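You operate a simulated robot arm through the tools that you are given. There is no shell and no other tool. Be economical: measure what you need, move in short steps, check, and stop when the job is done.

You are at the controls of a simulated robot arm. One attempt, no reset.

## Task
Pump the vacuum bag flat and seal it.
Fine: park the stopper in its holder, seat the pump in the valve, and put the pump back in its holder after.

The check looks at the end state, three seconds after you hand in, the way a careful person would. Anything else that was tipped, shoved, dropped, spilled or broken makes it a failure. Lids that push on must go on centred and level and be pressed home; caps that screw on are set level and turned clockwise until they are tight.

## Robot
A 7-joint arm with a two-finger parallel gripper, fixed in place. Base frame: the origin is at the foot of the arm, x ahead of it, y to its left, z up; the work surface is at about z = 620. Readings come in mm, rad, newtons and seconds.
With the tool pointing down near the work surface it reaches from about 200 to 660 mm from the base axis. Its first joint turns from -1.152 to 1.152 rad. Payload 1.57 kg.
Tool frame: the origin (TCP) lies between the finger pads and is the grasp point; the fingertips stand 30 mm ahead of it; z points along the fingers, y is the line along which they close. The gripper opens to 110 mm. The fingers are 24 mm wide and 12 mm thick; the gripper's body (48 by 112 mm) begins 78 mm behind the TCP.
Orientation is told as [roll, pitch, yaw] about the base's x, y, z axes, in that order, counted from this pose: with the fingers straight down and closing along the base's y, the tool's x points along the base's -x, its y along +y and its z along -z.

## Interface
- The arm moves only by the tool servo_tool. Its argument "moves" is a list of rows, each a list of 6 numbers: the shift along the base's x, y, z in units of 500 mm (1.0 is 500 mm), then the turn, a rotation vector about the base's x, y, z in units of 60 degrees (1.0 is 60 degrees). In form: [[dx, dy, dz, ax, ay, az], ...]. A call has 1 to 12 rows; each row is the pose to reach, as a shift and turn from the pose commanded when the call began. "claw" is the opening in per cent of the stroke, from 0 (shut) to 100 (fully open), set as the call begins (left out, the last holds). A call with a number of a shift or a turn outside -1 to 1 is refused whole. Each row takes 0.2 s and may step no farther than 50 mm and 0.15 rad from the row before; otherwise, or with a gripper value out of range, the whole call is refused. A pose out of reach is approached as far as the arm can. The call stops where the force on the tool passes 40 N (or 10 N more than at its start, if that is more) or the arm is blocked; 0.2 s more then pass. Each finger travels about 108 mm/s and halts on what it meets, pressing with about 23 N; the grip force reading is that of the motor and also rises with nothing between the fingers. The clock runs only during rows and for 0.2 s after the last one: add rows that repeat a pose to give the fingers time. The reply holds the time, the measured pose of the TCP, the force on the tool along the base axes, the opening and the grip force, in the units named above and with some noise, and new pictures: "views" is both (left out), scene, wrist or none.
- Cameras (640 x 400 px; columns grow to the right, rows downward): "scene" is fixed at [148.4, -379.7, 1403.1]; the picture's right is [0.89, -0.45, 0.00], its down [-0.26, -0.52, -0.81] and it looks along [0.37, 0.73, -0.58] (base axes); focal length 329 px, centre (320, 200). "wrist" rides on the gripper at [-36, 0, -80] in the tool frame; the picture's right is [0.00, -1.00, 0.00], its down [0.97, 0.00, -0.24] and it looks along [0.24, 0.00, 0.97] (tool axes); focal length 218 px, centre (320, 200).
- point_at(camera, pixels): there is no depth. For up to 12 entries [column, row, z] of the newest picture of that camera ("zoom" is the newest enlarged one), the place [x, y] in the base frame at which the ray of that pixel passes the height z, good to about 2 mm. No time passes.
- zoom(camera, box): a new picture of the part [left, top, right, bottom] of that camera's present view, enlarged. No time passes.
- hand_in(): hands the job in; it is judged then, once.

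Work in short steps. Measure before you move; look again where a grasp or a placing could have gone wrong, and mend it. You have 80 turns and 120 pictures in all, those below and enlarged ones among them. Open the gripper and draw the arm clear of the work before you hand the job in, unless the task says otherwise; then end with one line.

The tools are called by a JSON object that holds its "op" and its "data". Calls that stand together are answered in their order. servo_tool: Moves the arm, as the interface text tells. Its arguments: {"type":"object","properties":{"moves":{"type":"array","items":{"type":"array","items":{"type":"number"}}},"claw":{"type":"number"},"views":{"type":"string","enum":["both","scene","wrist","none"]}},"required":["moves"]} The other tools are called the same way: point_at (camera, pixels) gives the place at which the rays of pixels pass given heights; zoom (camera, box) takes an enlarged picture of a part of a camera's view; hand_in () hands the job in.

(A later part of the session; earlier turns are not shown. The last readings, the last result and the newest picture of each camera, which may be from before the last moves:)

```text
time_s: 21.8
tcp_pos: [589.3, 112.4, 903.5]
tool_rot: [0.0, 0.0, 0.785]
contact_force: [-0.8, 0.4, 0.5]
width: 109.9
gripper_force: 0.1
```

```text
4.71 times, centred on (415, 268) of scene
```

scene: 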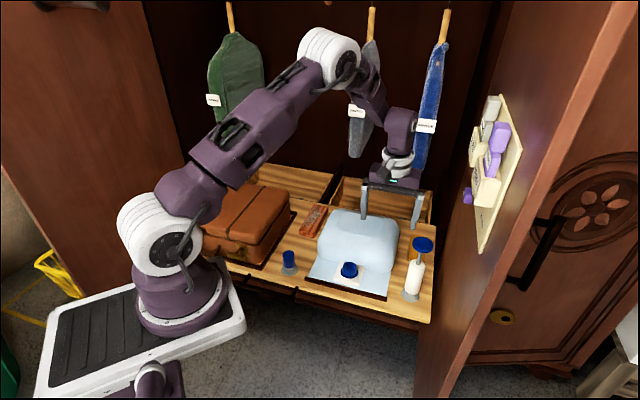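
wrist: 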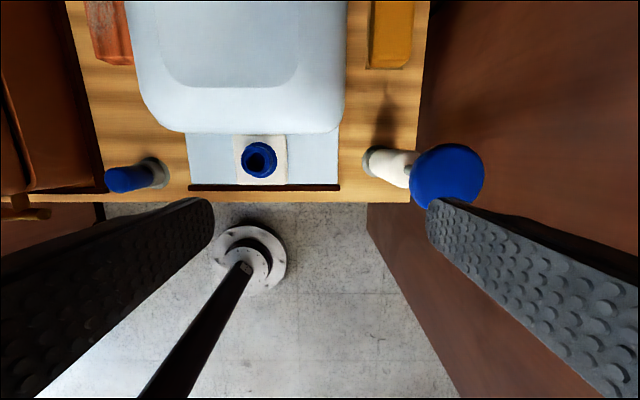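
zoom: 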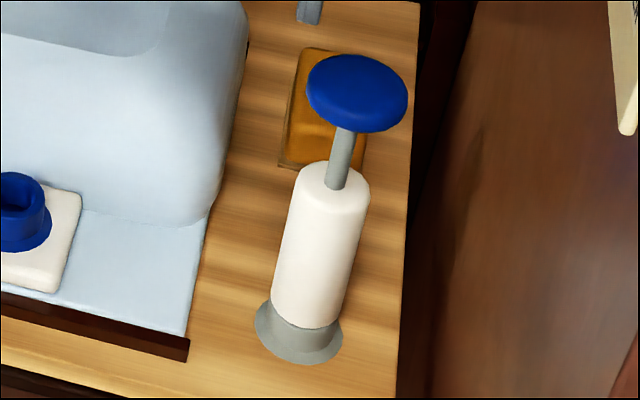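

{"op": "point_at", "data": {"camera": "wrist", "pixels": [[447, 177, 780], [447, 177, 800], [447, 177, 820], [377, 163, 612], [377, 163, 630], [259, 159, 645], [259, 159, 655], [257, 161, 630]]}}

{"op": "point_at", "data": {"camera": "scene", "pixels": [[422.9, 244.6, 780], [422.9, 244.6, 800], [422.9, 244.6, 820], [418.2, 264.2, 720], [418.2, 264.2, 735], [418.2, 264.2, 750], [410.5, 296, 612], [410.5, 296, 620]]}}

{"op": "zoom", "data": {"camera": "wrist", "box": [340, 120, 500, 220]}}

```text
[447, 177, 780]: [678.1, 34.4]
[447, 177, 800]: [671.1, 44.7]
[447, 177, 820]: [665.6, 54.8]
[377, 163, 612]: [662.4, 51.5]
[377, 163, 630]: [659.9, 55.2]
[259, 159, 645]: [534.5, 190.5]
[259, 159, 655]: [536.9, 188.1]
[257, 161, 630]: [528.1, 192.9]
```

```text
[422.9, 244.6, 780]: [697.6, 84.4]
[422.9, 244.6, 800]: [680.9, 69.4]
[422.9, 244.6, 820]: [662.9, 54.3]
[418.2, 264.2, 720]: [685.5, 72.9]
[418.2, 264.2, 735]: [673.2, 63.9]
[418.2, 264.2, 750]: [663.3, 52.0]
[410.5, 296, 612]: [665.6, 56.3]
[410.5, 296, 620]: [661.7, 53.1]
```

```text
4.00 times, centred on (420, 170) of wrist
```

zoom: 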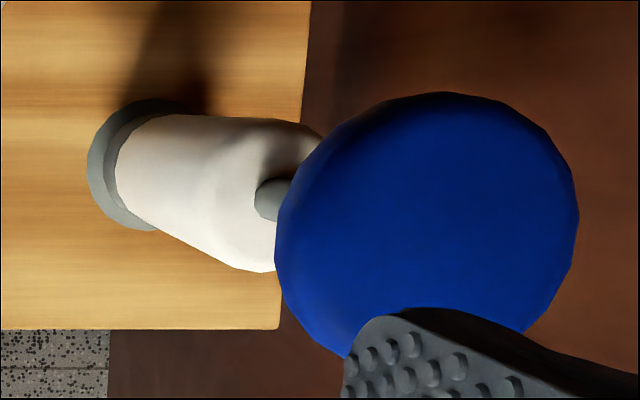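

Pump axis is about (663,54): handle top z≈822, body z 640–748. I'll approach tilted 35° from the front (tool pointing along (.7,.7) and down) to grip the body under the handle; first get to the pre-grasp at (618,9,860).

{"op": "servo_tool", "data": {"moves": [[0.02, -0.08, -0.01, 0, 0, 0], [0.04, -0.16, -0.04, 0, 0, 0], [0.0562, -0.202, -0.08, 0.0825, -0.0825, 0], [0.0562, -0.202, -0.08, 0.165, -0.165, 0], [0.0562, -0.202, -0.08, 0.2475, -0.2475, 0], [0.0562, -0.202, -0.08, 0.33, -0.33, 0], [0.0562, -0.202, -0.08, 0.4124, -0.4124, 0], [0.0562, -0.202, -0.08, 0.4124, -0.4124, 0]], "claw": 68}}

```text
time_s: 23.6
tcp_pos: [616.9, 10.0, 862.7]
tool_rot: [-0.001, -0.613, 0.785]
contact_force: [0.1, 0.0, -0.1]
width: 75.0
gripper_force: 0.1
```

scene: 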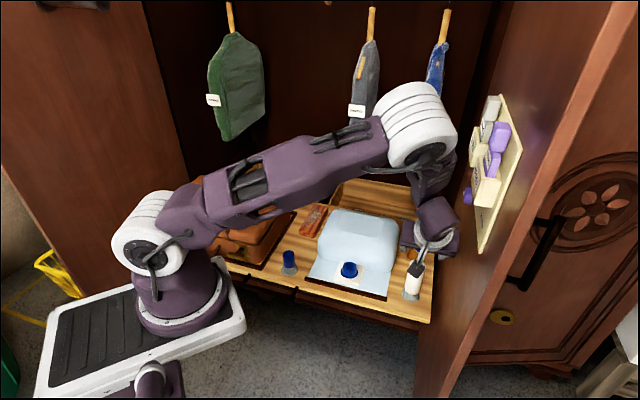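
wrist: 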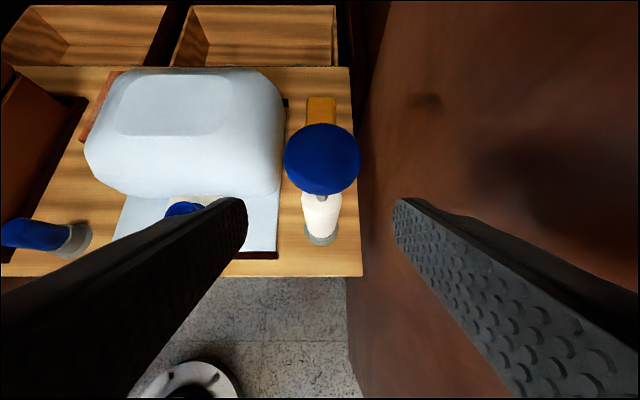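

The pump is centred at column ~321. I descend to pre-grasp z≈778 and look.

{"op": "servo_tool", "data": {"moves": [[0, 0, -0.07, 0, 0, 0], [0, 0, -0.14, 0, 0, 0], [0, 0, -0.17, 0, 0, 0], [0, 0, -0.17, 0, 0, 0]]}}

{"op": "zoom", "data": {"camera": "wrist", "box": [240, 0, 400, 250]}}

{"op": "zoom", "data": {"camera": "scene", "box": [370, 170, 470, 310]}}

```text
time_s: 24.6
tcp_pos: [619.3, 9.1, 776.7]
tool_rot: [-0.001, -0.611, 0.786]
contact_force: [-0.3, 0.5, 0.1]
width: 74.8
gripper_force: 0.0
```

scene: 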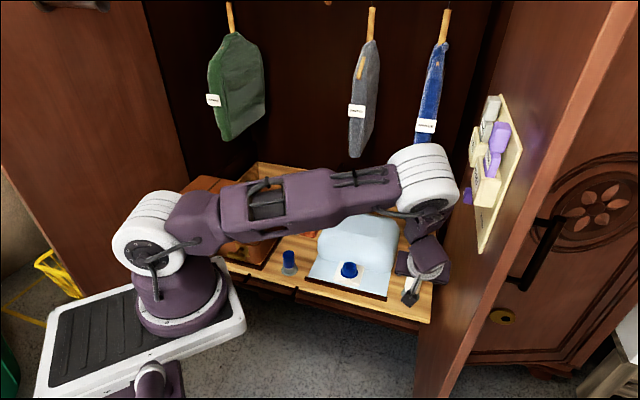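
wrist: 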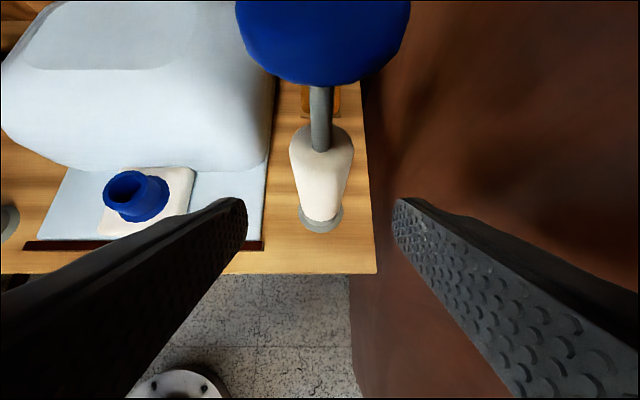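

```text
1.60 times, centred on (320, 125) of wrist
```

zoom: 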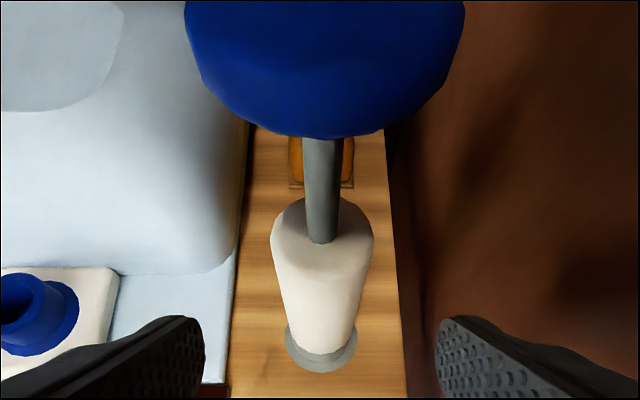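

```text
2.86 times, centred on (420, 240) of scene
```

zoom: 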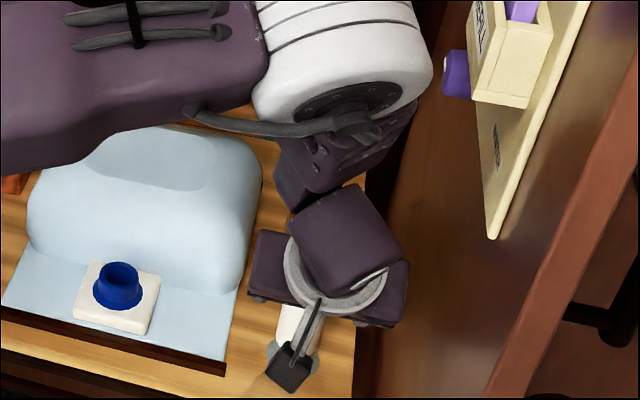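

Well centred. Advance along the tool axis to the grasp at (663,54,688).

{"op": "servo_tool", "data": {"moves": [[0.022, 0.0225, -0.0443, 0, 0, 0], [0.044, 0.045, -0.0886, 0, 0, 0], [0.066, 0.0675, -0.133, 0, 0, 0], [0.0874, 0.0898, -0.177, 0, 0, 0], [0.0874, 0.0898, -0.177, 0, 0, 0]]}}

{"op": "zoom", "data": {"camera": "scene", "box": [370, 170, 470, 310]}}

```text
time_s: 25.8
tcp_pos: [662.3, 53.6, 689.4]
tool_rot: [0.001, -0.61, 0.786]
contact_force: [-0.2, 0.3, 0.9]
width: 74.7
gripper_force: 0.1
```

scene: 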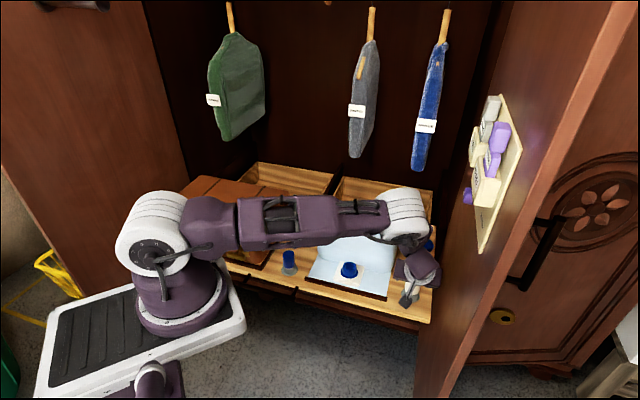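
wrist: 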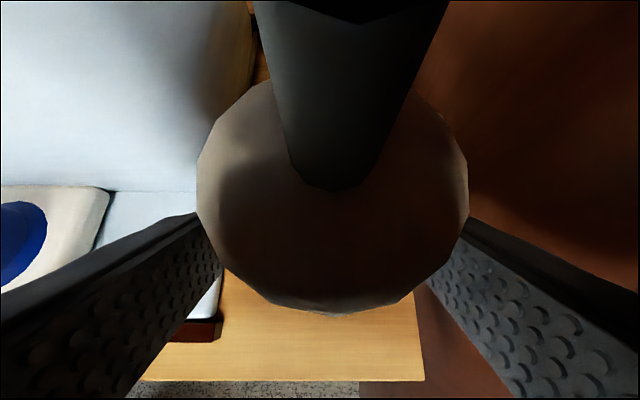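

```text
2.86 times, centred on (420, 240) of scene
```

zoom: 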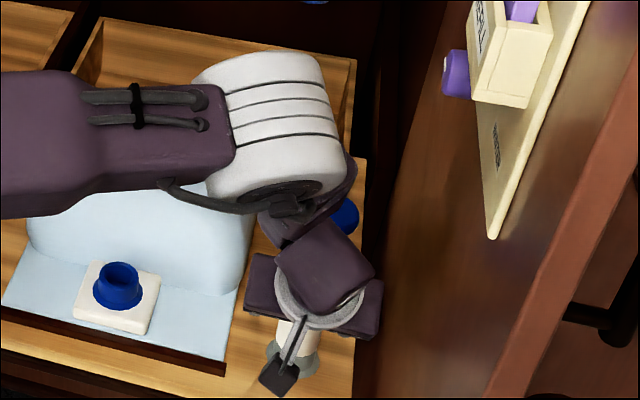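

Pump is between the fingers (slightly right by ~2 mm). I nudge and close.

{"op": "servo_tool", "data": {"moves": [[0.002, -0.002, 0, 0, 0, 0], [0.002, -0.002, 0, 0, 0, 0], [0.002, -0.002, 0, 0, 0, 0], [0.002, -0.002, 0, 0, 0, 0]], "claw": 0, "views": "wrist"}}

```text
time_s: 26.8
tcp_pos: [662.3, 53.0, 689.3]
tool_rot: [0.001, -0.611, 0.785]
contact_force: [-0.9, 0.5, 3.3]
width: 41.2
gripper_force: 23.2
```

wrist: 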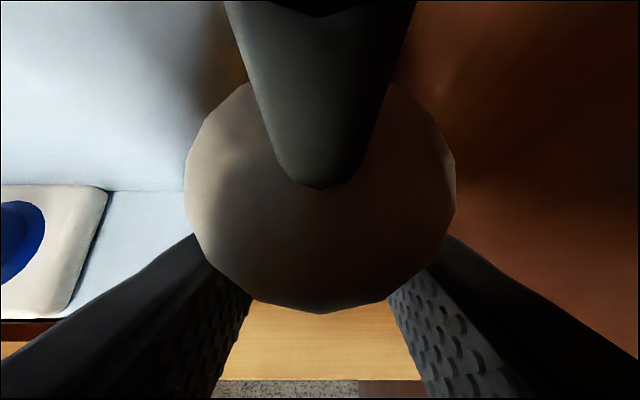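

Gripped at 41 mm. Lift straight up in steps.

{"op": "servo_tool", "data": {"moves": [[0, 0, 0.01, 0, 0, 0], [0, 0, 0.03, 0, 0, 0], [0, 0, 0.07, 0, 0, 0], [0, 0, 0.12, 0, 0, 0], [0, 0, 0.16, 0, 0, 0]]}}

{"op": "zoom", "data": {"camera": "scene", "box": [370, 170, 470, 310]}}

```text
time_s: 28.0
tcp_pos: [661.3, 53.2, 768.6]
tool_rot: [-0.001, -0.611, 0.785]
contact_force: [0.6, -0.1, -1.8]
width: 41.2
gripper_force: 23.2
```

scene: 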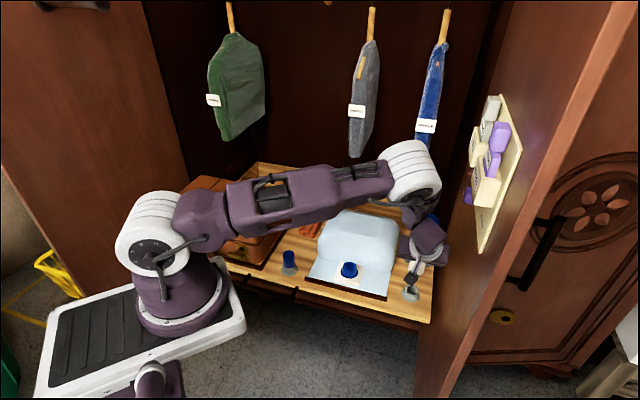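
wrist: 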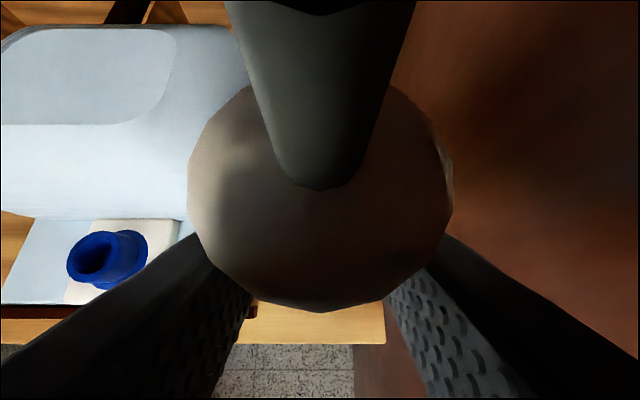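

```text
2.86 times, centred on (420, 240) of scene
```

zoom: 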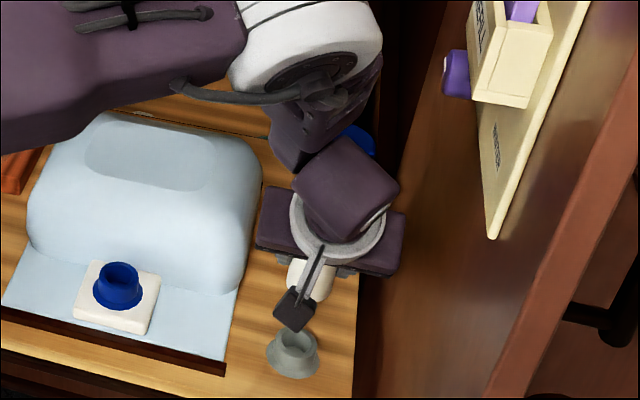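

Pump is out and steady in the grip. Now measure the valve socket rim and holder from this geometry.

{"op": "zoom", "data": {"camera": "wrist", "box": [50, 210, 170, 310]}}

{"op": "zoom", "data": {"camera": "scene", "box": [330, 250, 370, 290]}}

{"op": "zoom", "data": {"camera": "scene", "box": [390, 260, 430, 310]}}

```text
4.00 times, centred on (110, 260) of wrist
```

zoom: 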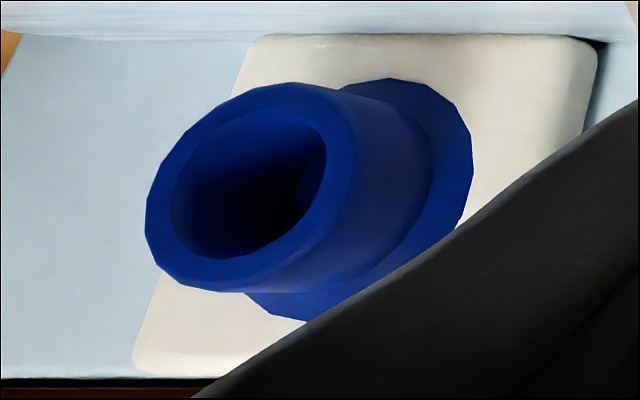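

```text
10.00 times, centred on (350, 270) of scene
```

zoom: 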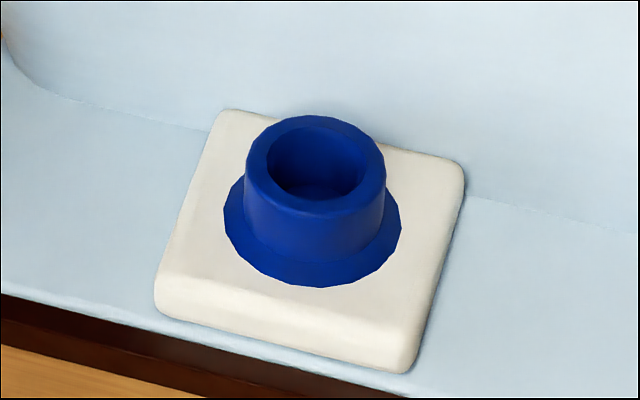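

```text
8.00 times, centred on (410, 285) of scene
```

zoom: 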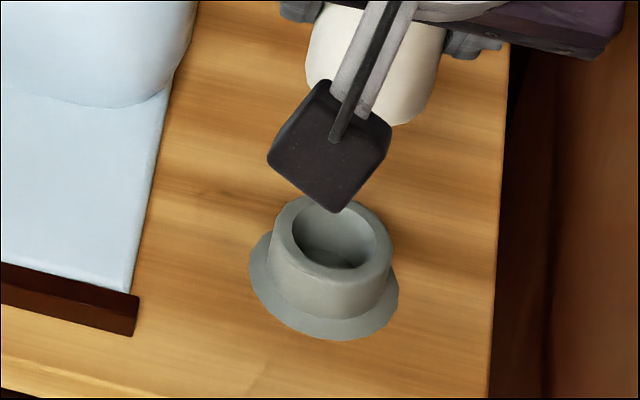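

{"op": "point_at", "data": {"camera": "scene", "pixels": [[349.6, 266, 650], [349.6, 266, 660], [349.6, 266, 670], [349.6, 266, 680], [411.25, 290.6, 635], [411.25, 290.6, 642], [411.25, 290.6, 650]]}}

{"op": "point_at", "data": {"camera": "wrist", "pixels": [[92.75, 257, 640], [92.75, 257, 650], [92.75, 257, 660], [92.75, 257, 670], [92.75, 257, 680]]}}

```text
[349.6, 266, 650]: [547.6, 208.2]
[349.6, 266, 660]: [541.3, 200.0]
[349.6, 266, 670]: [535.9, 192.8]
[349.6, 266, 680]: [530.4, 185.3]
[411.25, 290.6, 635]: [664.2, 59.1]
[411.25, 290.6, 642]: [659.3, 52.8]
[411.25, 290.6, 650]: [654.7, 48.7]
```

```text
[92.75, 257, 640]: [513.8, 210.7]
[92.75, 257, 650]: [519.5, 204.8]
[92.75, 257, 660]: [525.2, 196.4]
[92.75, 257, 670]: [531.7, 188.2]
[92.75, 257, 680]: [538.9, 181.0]
```

The valve rim triangulates to about (534,190.5,670). I carry the pump there, hovering at z 790.

{"op": "servo_tool", "data": {"moves": [[0, 0, 0.042, 0, 0, 0], [-0.05, 0.054, 0.042, 0, 0, 0], [-0.105, 0.113, 0.042, 0, 0, 0], [-0.16, 0.172, 0.042, 0, 0, 0], [-0.21, 0.226, 0.042, 0, 0, 0], [-0.254, 0.274, 0.042, 0, 0, 0], [-0.254, 0.274, 0.042, 0, 0, 0]]}}

{"op": "zoom", "data": {"camera": "scene", "box": [310, 190, 390, 290]}}

```text
time_s: 29.6
tcp_pos: [533.6, 190.6, 787.9]
tool_rot: [-0.001, -0.61, 0.786]
contact_force: [0.0, 0.2, -1.9]
width: 41.0
gripper_force: 22.8
```

scene: 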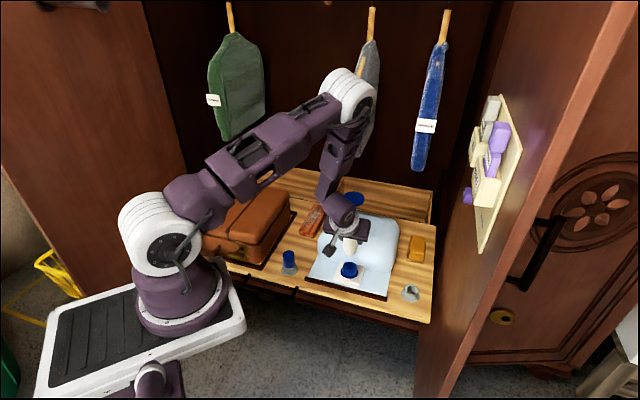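
wrist: 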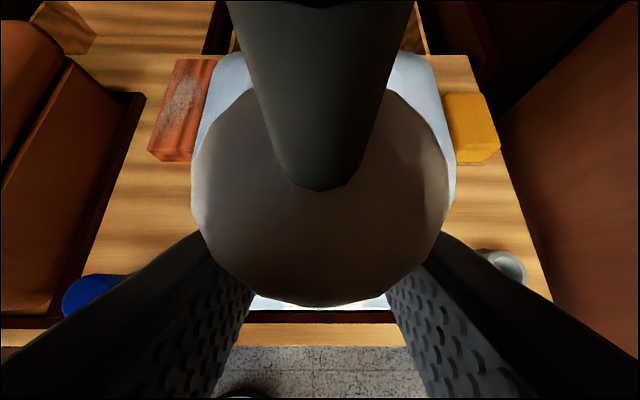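

```text
4.00 times, centred on (350, 240) of scene
```

zoom: 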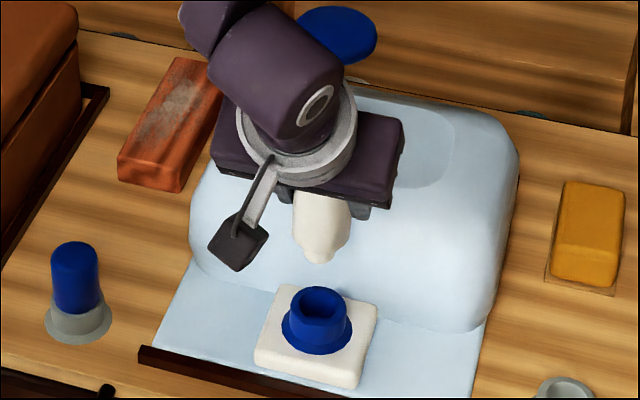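

Nozzle tip in scene at (350,254); check its position at plausible heights.

{"op": "zoom", "data": {"camera": "scene", "box": [335, 230, 365, 280]}}

{"op": "point_at", "data": {"camera": "scene", "pixels": [[350, 253.8, 716], [350, 253.8, 722], [350, 253.8, 728]]}}

```text
8.00 times, centred on (350, 255) of scene
```

zoom: 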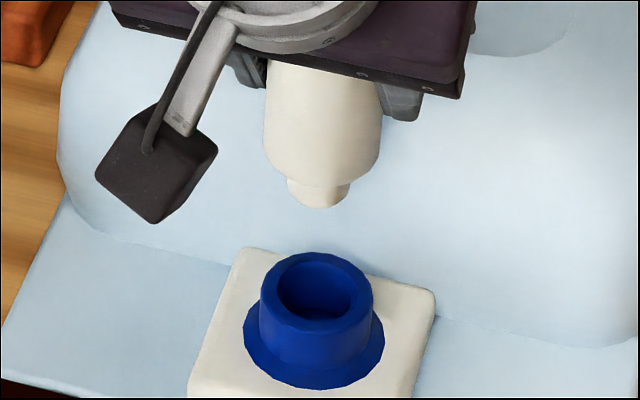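

```text
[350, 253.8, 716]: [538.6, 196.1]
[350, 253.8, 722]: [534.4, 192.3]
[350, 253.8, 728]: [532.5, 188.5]
```

Nozzle looks aligned within ~1–2 mm. Lower to TCP z≈742 (tip just above the rim) and check.

{"op": "servo_tool", "data": {"moves": [[0, 0, -0.04, 0, 0, 0], [0, 0, -0.075, 0, 0, 0], [0, 0, -0.092, 0, 0, 0], [0, 0, -0.092, 0, 0, 0]], "views": "none"}}

{"op": "zoom", "data": {"camera": "scene", "box": [335, 230, 365, 280]}}

```text
time_s: 30.6
tcp_pos: [533.5, 191.0, 743.6]
tool_rot: [0.0, -0.61, 0.786]
contact_force: [-0.4, 0.7, -1.9]
width: 41.4
gripper_force: 23.2
```

```text
8.00 times, centred on (350, 255) of scene
```

zoom: 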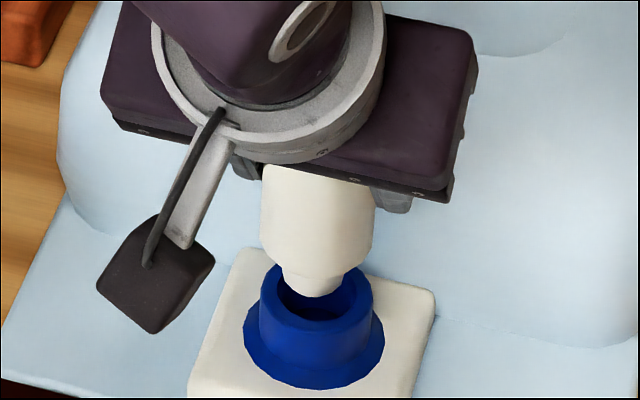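

Lower 6 mm more and look at how the tip meets the hole.

{"op": "servo_tool", "data": {"moves": [[0, 0, -0.007, 0, 0, 0], [0, 0, -0.014, 0, 0, 0]], "views": "none"}}

{"op": "zoom", "data": {"camera": "scene", "box": [340, 245, 360, 280]}}

```text
time_s: 31.2
tcp_pos: [535.0, 189.8, 735.6]
tool_rot: [0.0, -0.609, 0.786]
contact_force: [0.5, -3.7, 0.6]
width: 41.3
gripper_force: 23.3
```

```text
11.43 times, centred on (350, 262) of scene
```

zoom: 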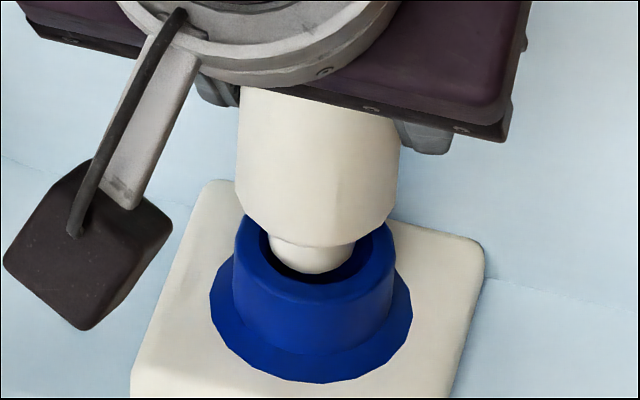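

A -3.7 N y-force suggests light contact on the bag side. I nudge 1.5 mm frontward (-x,-y) and lower 5 mm.

{"op": "servo_tool", "data": {"moves": [[-0.002, -0.002, 0, 0, 0, 0], [-0.002, -0.002, -0.006, 0, 0, 0], [-0.002, -0.002, -0.01, 0, 0, 0]], "views": "wrist"}}

{"op": "zoom", "data": {"camera": "scene", "box": [340, 245, 360, 280]}}

```text
time_s: 32.0
tcp_pos: [534.2, 189.5, 731.7]
tool_rot: [0.0, -0.611, 0.788]
contact_force: [0.1, 0.2, -1.7]
width: 41.1
gripper_force: 23.2
```

wrist: 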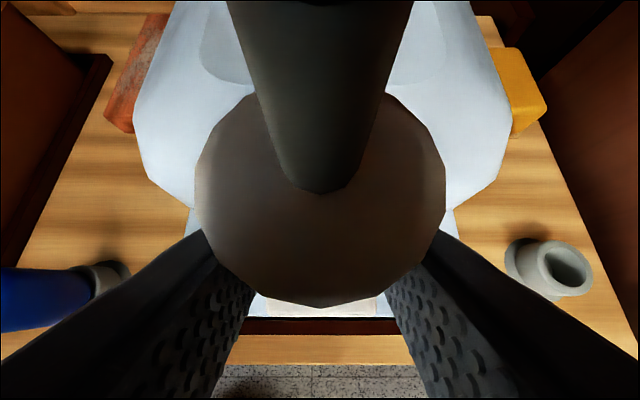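

```text
11.43 times, centred on (350, 262) of scene
```

zoom: 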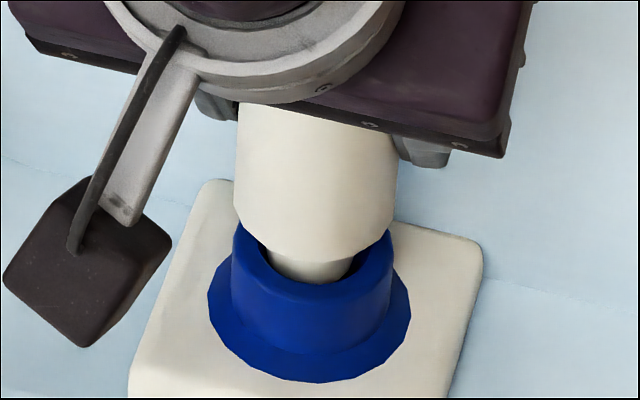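

Nozzle is inside the socket with no force. Press down until it seats.

{"op": "servo_tool", "data": {"moves": [[0, 0, -0.01, 0, 0, 0], [0, 0, -0.018, 0, 0, 0], [0, 0, -0.024, 0, 0, 0], [0, 0, -0.03, 0, 0, 0]], "views": "none"}}

{"op": "zoom", "data": {"camera": "scene", "box": [340, 245, 360, 280]}}

```text
time_s: 33.0
tcp_pos: [534.9, 189.7, 718.3]
tool_rot: [-0.004, -0.615, 0.787]
contact_force: [2.7, -0.2, 15.1]
width: 41.4
gripper_force: 23.0
```

```text
11.43 times, centred on (350, 262) of scene
```

zoom: 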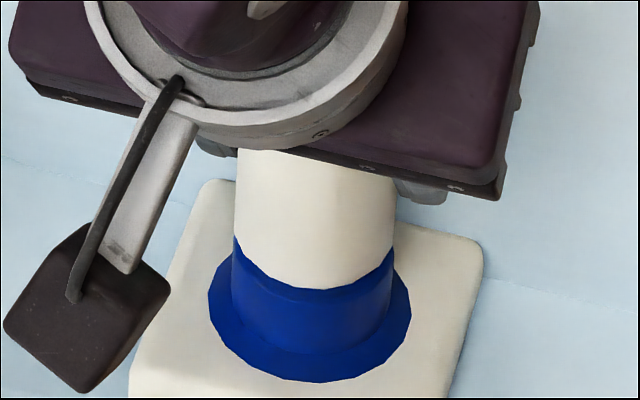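

Seated flush on the rim with 15 N at z 718. Release and back out along the tool axis.

{"op": "servo_tool", "data": {"moves": [[0, 0, 0.002, 0, 0, 0], [0, 0, 0.002, 0, 0, 0], [-0.022, -0.022, 0.044, 0, 0, 0], [-0.05, -0.05, 0.1, 0, 0, 0], [-0.075, -0.075, 0.15, 0, 0, 0], [-0.1, -0.1, 0.2, 0, 0, 0]], "claw": 68}}

{"op": "zoom", "data": {"camera": "scene", "box": [310, 200, 390, 290]}}

```text
time_s: 34.4
tcp_pos: [483.6, 137.8, 817.5]
tool_rot: [0.0, -0.61, 0.785]
contact_force: [0.3, -0.2, -0.7]
width: 74.9
gripper_force: 0.0
```

scene: 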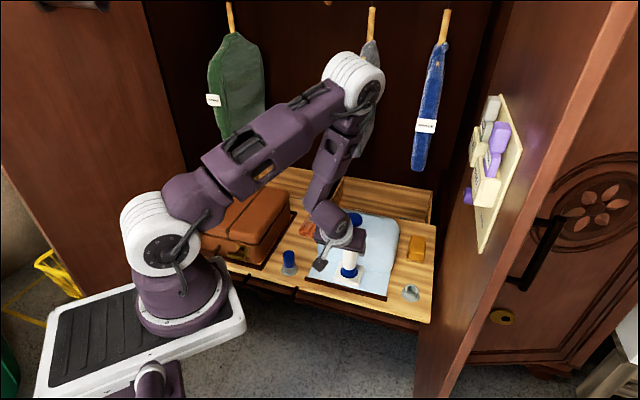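
wrist: 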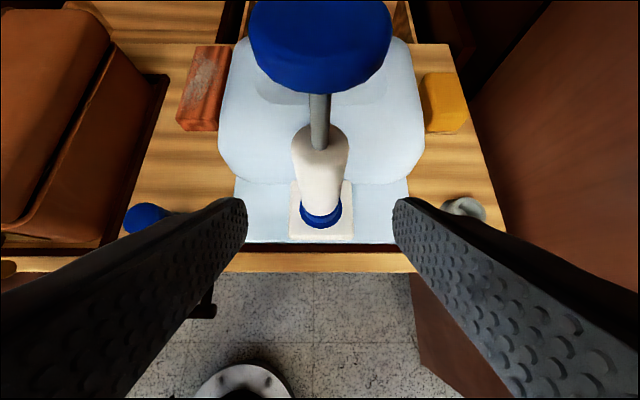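

```text
4.44 times, centred on (350, 245) of scene
```

zoom: 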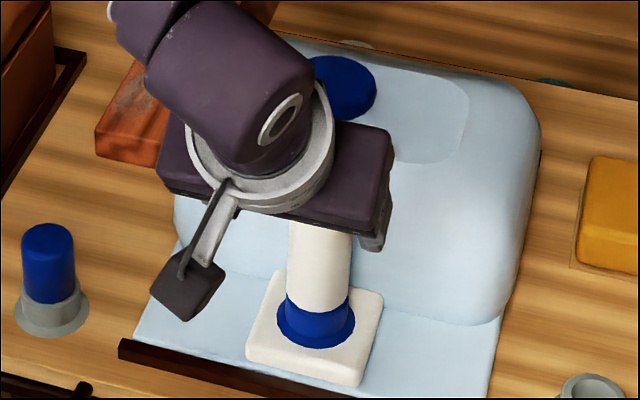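

Pump stands upright in the valve. I raise, straighten to vertical, close the fingers, and go over the handle (534,190, top ~853).

{"op": "servo_tool", "data": {"moves": [[0, 0, 0.09, 0, 0, 0], [0, 0, 0.18, -0.0825, 0.0825, 0], [0, 0, 0.205, -0.165, 0.165, 0], [0, 0, 0.205, -0.2475, 0.2475, 0], [0, 0, 0.205, -0.33, 0.33, 0], [0, 0, 0.205, -0.4124, 0.4124, 0], [0.05, 0.052, 0.205, -0.4124, 0.4124, 0], [0.101, 0.104, 0.205, -0.4124, 0.4124, 0], [0.101, 0.104, 0.205, -0.4124, 0.4124, 0]], "claw": 0}}

{"op": "zoom", "data": {"camera": "scene", "box": [310, 170, 400, 290]}}

```text
time_s: 36.4
tcp_pos: [536.3, 190.0, 916.8]
tool_rot: [0.001, 0.001, 0.786]
contact_force: [0.1, -0.4, -0.2]
width: 0.1
gripper_force: 21.2
```

scene: 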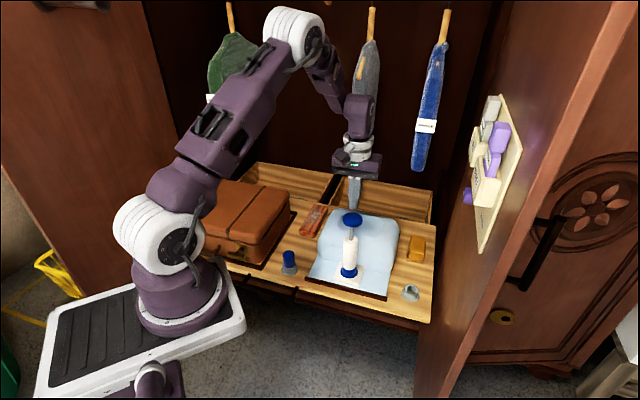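
wrist: 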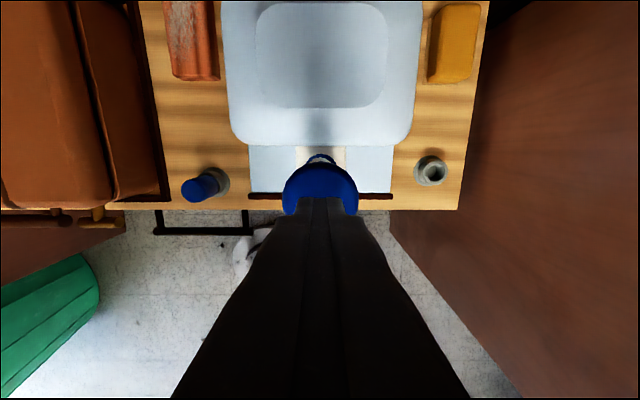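

```text
3.33 times, centred on (355, 230) of scene
```

zoom: 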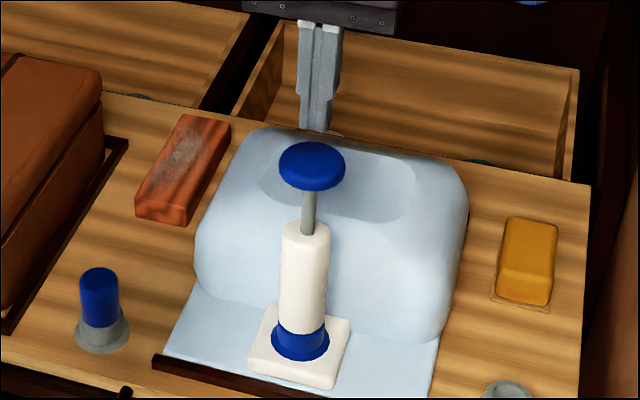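

Handle is centred at column 320; check its centre before pressing.

{"op": "point_at", "data": {"camera": "wrist", "pixels": [[320.5, 194, 850], [320.5, 160, 850], [283, 194, 850], [358, 194, 850]]}}

{"op": "servo_tool", "data": {"moves": [[0, 0, -0.03, 0, 0, 0], [0, 0, -0.05, 0, 0, 0], [0, 0, -0.06, 0, 0, 0]], "views": "none"}}

{"op": "zoom", "data": {"camera": "scene", "box": [320, 190, 380, 280]}}

```text
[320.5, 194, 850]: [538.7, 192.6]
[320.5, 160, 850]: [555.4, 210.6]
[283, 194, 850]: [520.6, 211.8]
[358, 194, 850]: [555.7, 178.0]
```

```text
time_s: 37.2
tcp_pos: [535.2, 190.1, 887.9]
tool_rot: [0.001, 0.002, 0.785]
contact_force: [0.6, 0.3, -0.5]
width: 0.0
gripper_force: 21.2
```

```text
4.44 times, centred on (350, 235) of scene
```

zoom: 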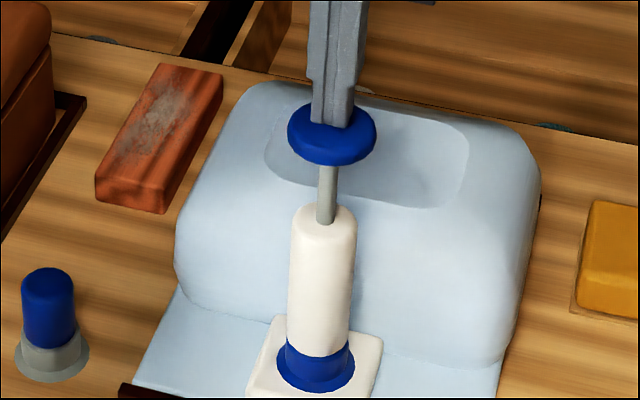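

Tips are just above the handle centre. Press down a stroke.

{"op": "servo_tool", "data": {"moves": [[0, 0, -0.02, 0, 0, 0], [0, 0, -0.04, 0, 0, 0], [0, 0, -0.06, 0, 0, 0], [0, 0, -0.08, 0, 0, 0], [0, 0, -0.1, 0, 0, 0], [0, 0, -0.12, 0, 0, 0], [0, 0, -0.13, 0, 0, 0]]}}

{"op": "zoom", "data": {"camera": "scene", "box": [320, 190, 380, 280]}}

```text
time_s: 38.7
tcp_pos: [535.5, 191.8, 831.2]
tool_rot: [-0.003, -0.004, 0.788]
contact_force: [-4.3, -2.0, 30.1]
width: 0.0
gripper_force: 21.2
stopped in row 7: the force on the tool passed its limit (the readings are from after the stop); the commanded pose is now the measured one
```

scene: 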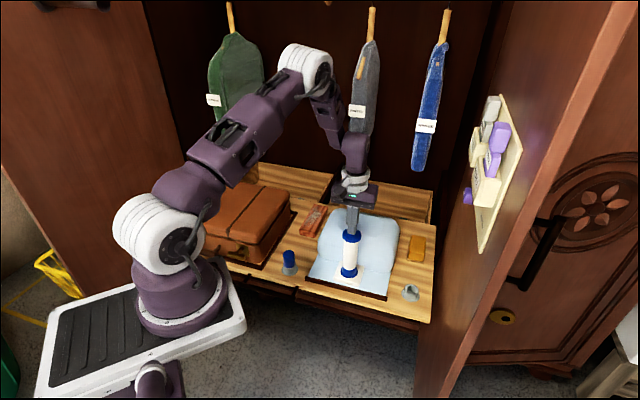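
wrist: 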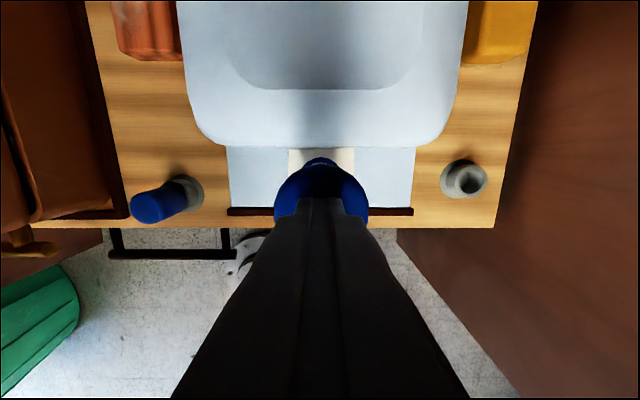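

```text
4.44 times, centred on (350, 235) of scene
```

zoom: 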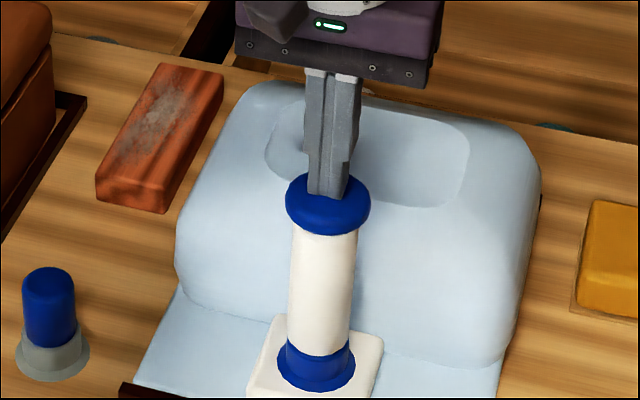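

Full stroke bottomed out (TCP ~830). Raise and see whether the handle springs back and the bag sinks.

{"op": "servo_tool", "data": {"moves": [[0, 0, 0.03, 0, 0, 0], [0, 0, 0.08, 0, 0, 0], [0, 0, 0.13, 0, 0, 0], [0, 0, 0.13, 0, 0, 0]], "views": "none"}}

{"op": "zoom", "data": {"camera": "scene", "box": [320, 190, 380, 280]}}

```text
time_s: 39.7
tcp_pos: [535.5, 193.6, 894.2]
tool_rot: [-0.002, -0.003, 0.786]
contact_force: [-0.9, 0.7, 1.1]
width: 0.1
gripper_force: 21.5
```

```text
4.44 times, centred on (350, 235) of scene
```

zoom: 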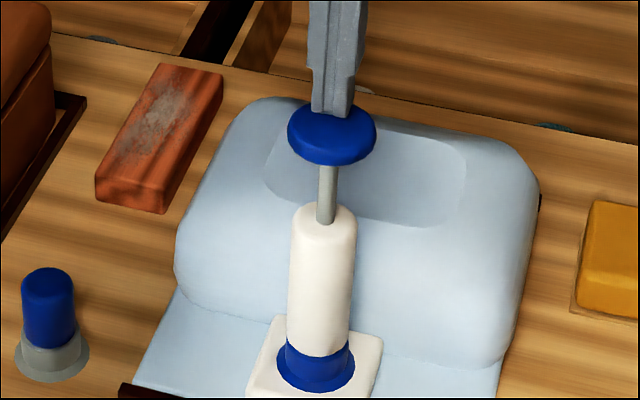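

The handle springs back and the bag top dropped (row 80→97). I pump more, two strokes per call, stopping short of the force limit.

{"op": "servo_tool", "data": {"moves": [[0, 0, -0.05, 0, 0, 0], [0, 0, -0.09, 0, 0, 0], [0, 0, -0.128, 0, 0, 0], [0, 0, -0.128, 0, 0, 0], [0, 0, -0.06, 0, 0, 0], [0, 0, 0, 0, 0, 0], [0, 0, -0.05, 0, 0, 0], [0, 0, -0.09, 0, 0, 0], [0, 0, -0.128, 0, 0, 0], [0, 0, -0.128, 0, 0, 0], [0, 0, -0.06, 0, 0, 0], [0, 0, 0, 0, 0, 0]], "views": "none"}}

{"op": "zoom", "data": {"camera": "scene", "box": [320, 190, 380, 280]}}

```text
time_s: 42.3
tcp_pos: [535.7, 190.2, 893.7]
tool_rot: [-0.002, -0.002, 0.786]
contact_force: [0.2, 0.4, 0.1]
width: 0.0
gripper_force: 21.1
```

```text
4.44 times, centred on (350, 235) of scene
```

zoom: 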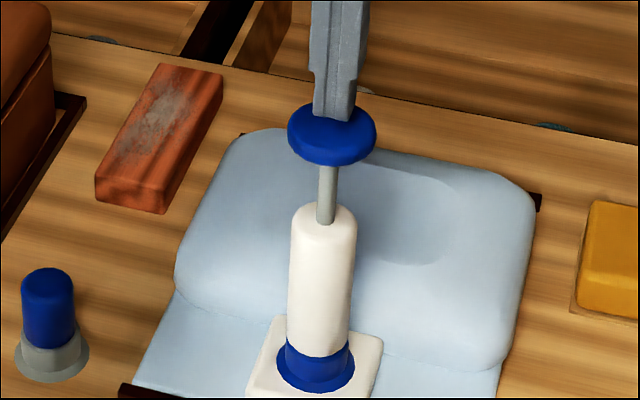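

Both strokes counted (bag top now row ~128). Pump stays upright; two more strokes.

{"op": "servo_tool", "data": {"moves": [[0, 0, -0.05, 0, 0, 0], [0, 0, -0.09, 0, 0, 0], [0, 0, -0.128, 0, 0, 0], [0, 0, -0.128, 0, 0, 0], [0, 0, -0.06, 0, 0, 0], [0, 0, 0, 0, 0, 0], [0, 0, -0.05, 0, 0, 0], [0, 0, -0.09, 0, 0, 0], [0, 0, -0.128, 0, 0, 0], [0, 0, -0.128, 0, 0, 0], [0, 0, -0.06, 0, 0, 0], [0, 0, 0, 0, 0, 0]], "views": "none"}}

{"op": "zoom", "data": {"camera": "scene", "box": [320, 190, 380, 280]}}

```text
time_s: 44.9
tcp_pos: [535.1, 191.2, 894.1]
tool_rot: [-0.001, -0.002, 0.785]
contact_force: [-0.3, 0.3, 0.7]
width: 0.0
gripper_force: 21.4
```

```text
4.44 times, centred on (350, 235) of scene
```

zoom: 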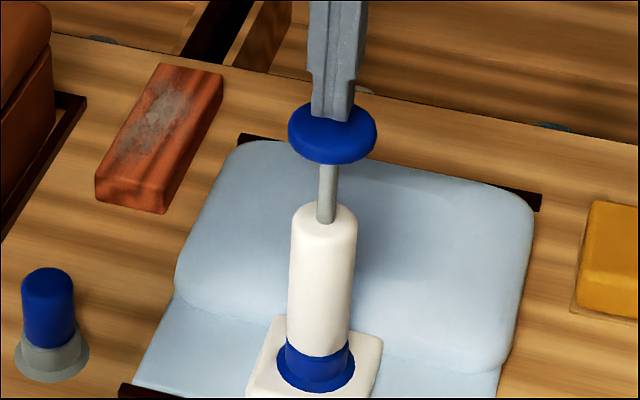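

Bag keeps thinning (top edge row ~140). Continue.

{"op": "servo_tool", "data": {"moves": [[0, 0, -0.05, 0, 0, 0], [0, 0, -0.09, 0, 0, 0], [0, 0, -0.128, 0, 0, 0], [0, 0, -0.128, 0, 0, 0], [0, 0, -0.06, 0, 0, 0], [0, 0, 0, 0, 0, 0], [0, 0, -0.05, 0, 0, 0], [0, 0, -0.09, 0, 0, 0], [0, 0, -0.128, 0, 0, 0], [0, 0, -0.128, 0, 0, 0], [0, 0, -0.06, 0, 0, 0], [0, 0, 0, 0, 0, 0]], "views": "none"}}

{"op": "zoom", "data": {"camera": "scene", "box": [320, 190, 380, 280]}}

{"op": "servo_tool", "data": {"moves": [[0, 0, -0.05, 0, 0, 0], [0, 0, -0.09, 0, 0, 0], [0, 0, -0.128, 0, 0, 0], [0, 0, -0.128, 0, 0, 0], [0, 0, -0.06, 0, 0, 0], [0, 0, 0, 0, 0, 0], [0, 0, -0.05, 0, 0, 0], [0, 0, -0.09, 0, 0, 0], [0, 0, -0.128, 0, 0, 0], [0, 0, -0.128, 0, 0, 0], [0, 0, -0.06, 0, 0, 0], [0, 0, 0, 0, 0, 0]], "views": "none"}}

{"op": "zoom", "data": {"camera": "scene", "box": [320, 190, 380, 280]}}

```text
time_s: 47.5
tcp_pos: [534.2, 190.5, 893.0]
tool_rot: [-0.001, -0.001, 0.786]
contact_force: [0.4, -1.1, -0.2]
width: 0.2
gripper_force: 20.7
```

```text
4.44 times, centred on (350, 235) of scene
```

zoom: 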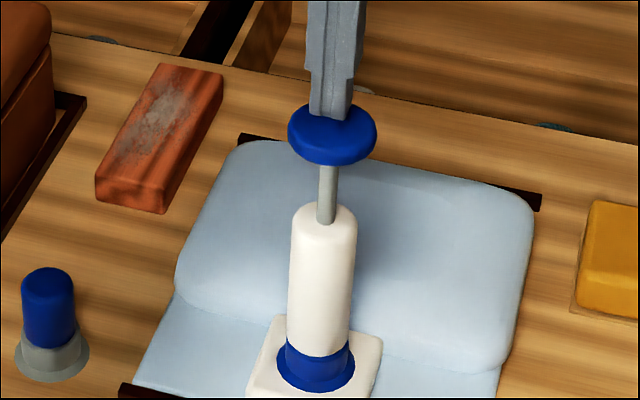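

```text
time_s: 50.1
tcp_pos: [537.8, 192.7, 895.4]
tool_rot: [-0.002, -0.002, 0.785]
contact_force: [-0.3, 0.9, 0.7]
width: 0.0
gripper_force: 21.2
```

```text
4.44 times, centred on (350, 235) of scene
```

zoom: 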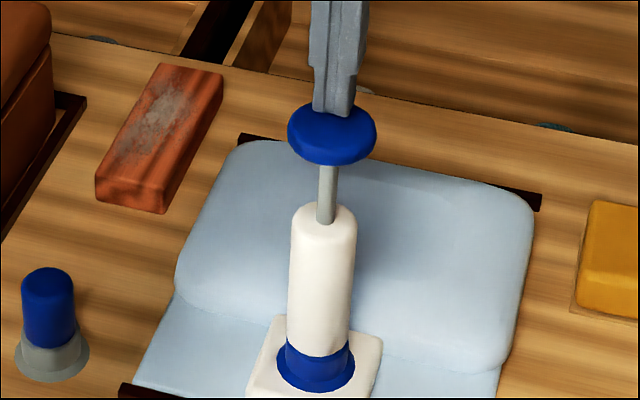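

No change across the last four strokes. I'll do one slow, fully bottomed stroke to make sure it's the bag's limit and not a short stroke.

{"op": "servo_tool", "data": {"moves": [[0, 0, -0.04, 0, 0, 0], [0, 0, -0.08, 0, 0, 0], [0, 0, -0.11, 0, 0, 0], [0, 0, -0.13, 0, 0, 0], [0, 0, -0.14, 0, 0, 0], [0, 0, -0.14, 0, 0, 0]], "views": "none"}}

{"op": "zoom", "data": {"camera": "scene", "box": [320, 190, 380, 280]}}

{"op": "servo_tool", "data": {"moves": [[0, 0, 0.04, 0, 0, 0], [0, 0, 0.09, 0, 0, 0], [0, 0, 0.14, 0, 0, 0], [0, 0, 0.2, 0, 0, 0]]}}

{"op": "zoom", "data": {"camera": "scene", "box": [310, 170, 400, 290]}}

```text
time_s: 51.3
tcp_pos: [538.6, 192.6, 830.2]
tool_rot: [-0.005, -0.01, 0.787]
contact_force: [-4.3, -2.0, 29.6]
width: 0.1
gripper_force: 21.3
stopped in row 5: the force on the tool passed its limit (the readings are from after the stop); the commanded pose is now the measured one
```

```text
4.44 times, centred on (350, 235) of scene
```

zoom: 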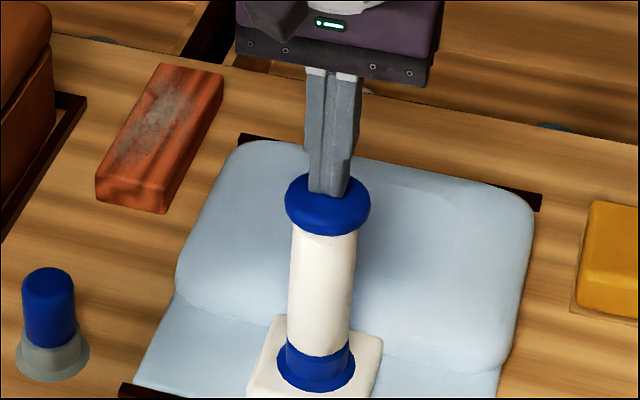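

```text
time_s: 52.3
tcp_pos: [537.1, 192.0, 929.7]
tool_rot: [-0.004, -0.006, 0.785]
contact_force: [-0.4, -0.6, 0.1]
width: 0.1
gripper_force: 21.0
```

scene: 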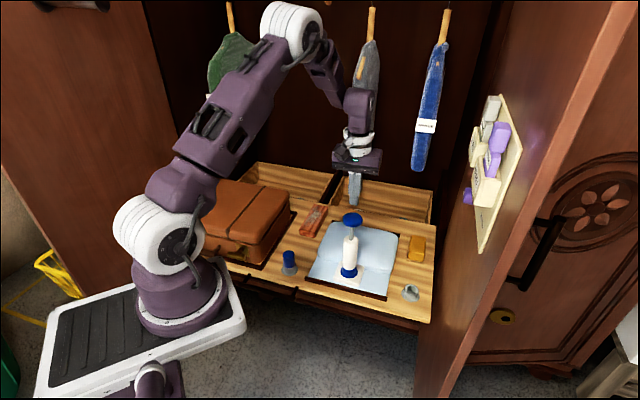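
wrist: 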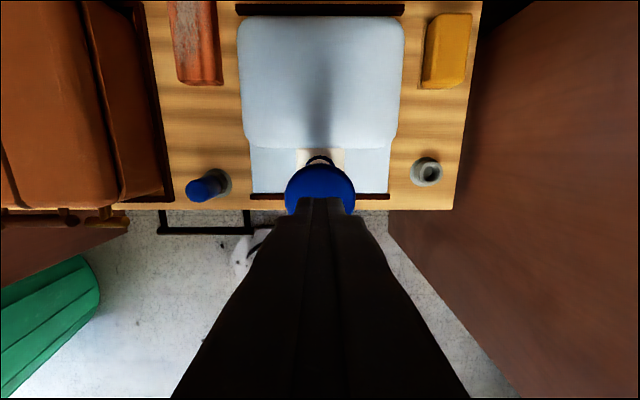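

```text
3.33 times, centred on (355, 230) of scene
```

zoom: 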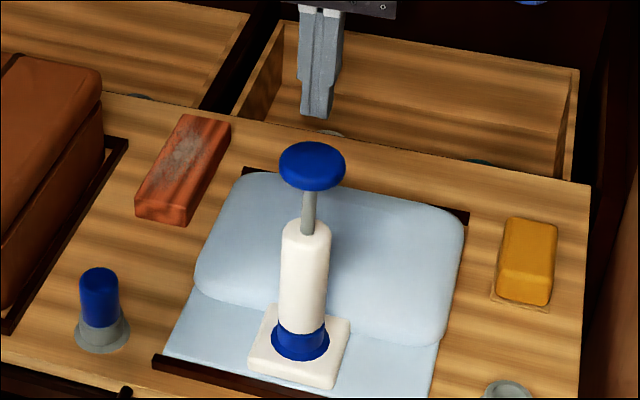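

Bag is at its flat limit. Now back off, tilt again, and open to re-grip the pump body.

{"op": "servo_tool", "data": {"moves": [[-0.05, -0.05, 0, 0, 0, 0], [-0.107, -0.108, -0.02, 0, 0, 0], [-0.107, -0.108, -0.02, 0.0825, -0.0825, 0], [-0.107, -0.108, -0.02, 0.165, -0.165, 0], [-0.107, -0.108, -0.02, 0.2475, -0.2475, 0], [-0.107, -0.108, -0.04, 0.33, -0.33, 0], [-0.107, -0.108, -0.12, 0.4124, -0.4124, 0], [-0.107, -0.108, -0.19, 0.4124, -0.4124, 0], [-0.107, -0.108, -0.225, 0.4124, -0.4124, 0], [-0.107, -0.108, -0.225, 0.4124, -0.4124, 0]], "claw": 68}}

```text
time_s: 54.5
tcp_pos: [484.0, 140.6, 817.2]
tool_rot: [-0.003, -0.617, 0.787]
contact_force: [-1.2, 0.0, 0.5]
width: 74.7
gripper_force: 0.1
```

scene: 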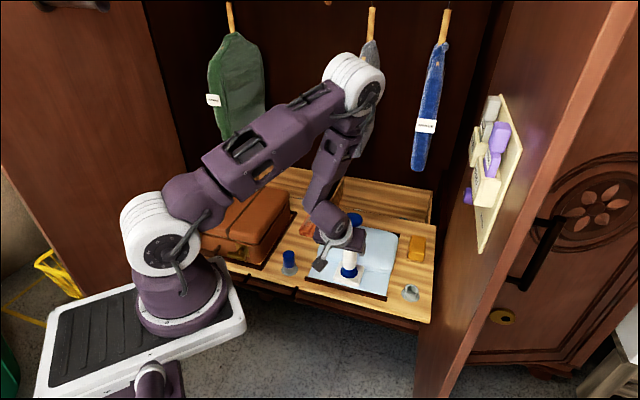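
wrist: 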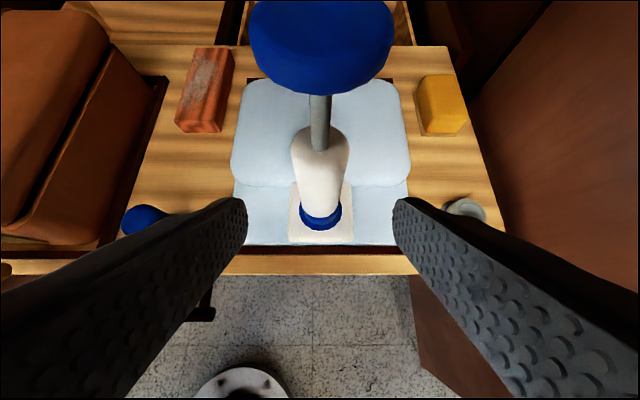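

View matches the earlier pre-grasp. Advance to (534.5,189.5,718) and close.

{"op": "servo_tool", "data": {"moves": [[0.025, 0.0245, -0.0495, 0, 0, 0], [0.05, 0.049, -0.099, 0, 0, 0], [0.075, 0.0735, -0.1485, 0, 0, 0], [0.101, 0.098, -0.198, 0, 0, 0], [0.101, 0.098, -0.198, 0, 0, 0]], "views": "wrist"}}

{"op": "servo_tool", "data": {"moves": [[0, 0, 0, 0, 0, 0], [0, 0, 0, 0, 0, 0], [0, 0, 0, 0, 0, 0], [0, 0, 0, 0, 0, 0]], "claw": 0, "views": "wrist"}}

```text
time_s: 55.7
tcp_pos: [533.6, 189.8, 718.8]
tool_rot: [-0.005, -0.617, 0.787]
contact_force: [-0.6, 0.3, -0.1]
width: 74.8
gripper_force: 0.0
```

wrist: 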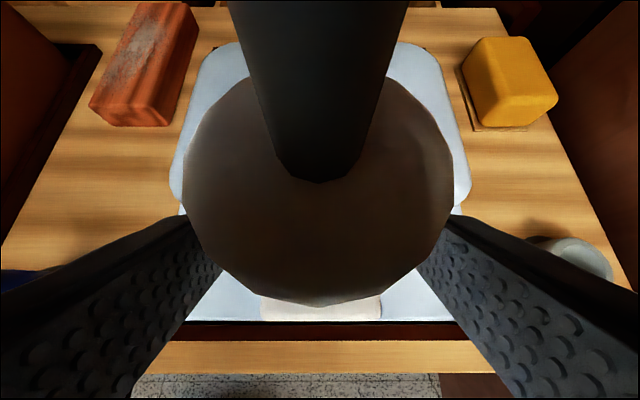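

```text
time_s: 56.7
tcp_pos: [534.9, 189.4, 718.5]
tool_rot: [-0.005, -0.619, 0.787]
contact_force: [-0.3, -0.2, 0.0]
width: 41.1
gripper_force: 23.0
```

wrist: 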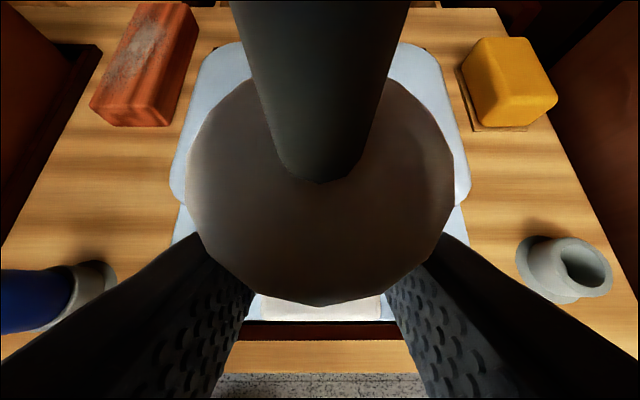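

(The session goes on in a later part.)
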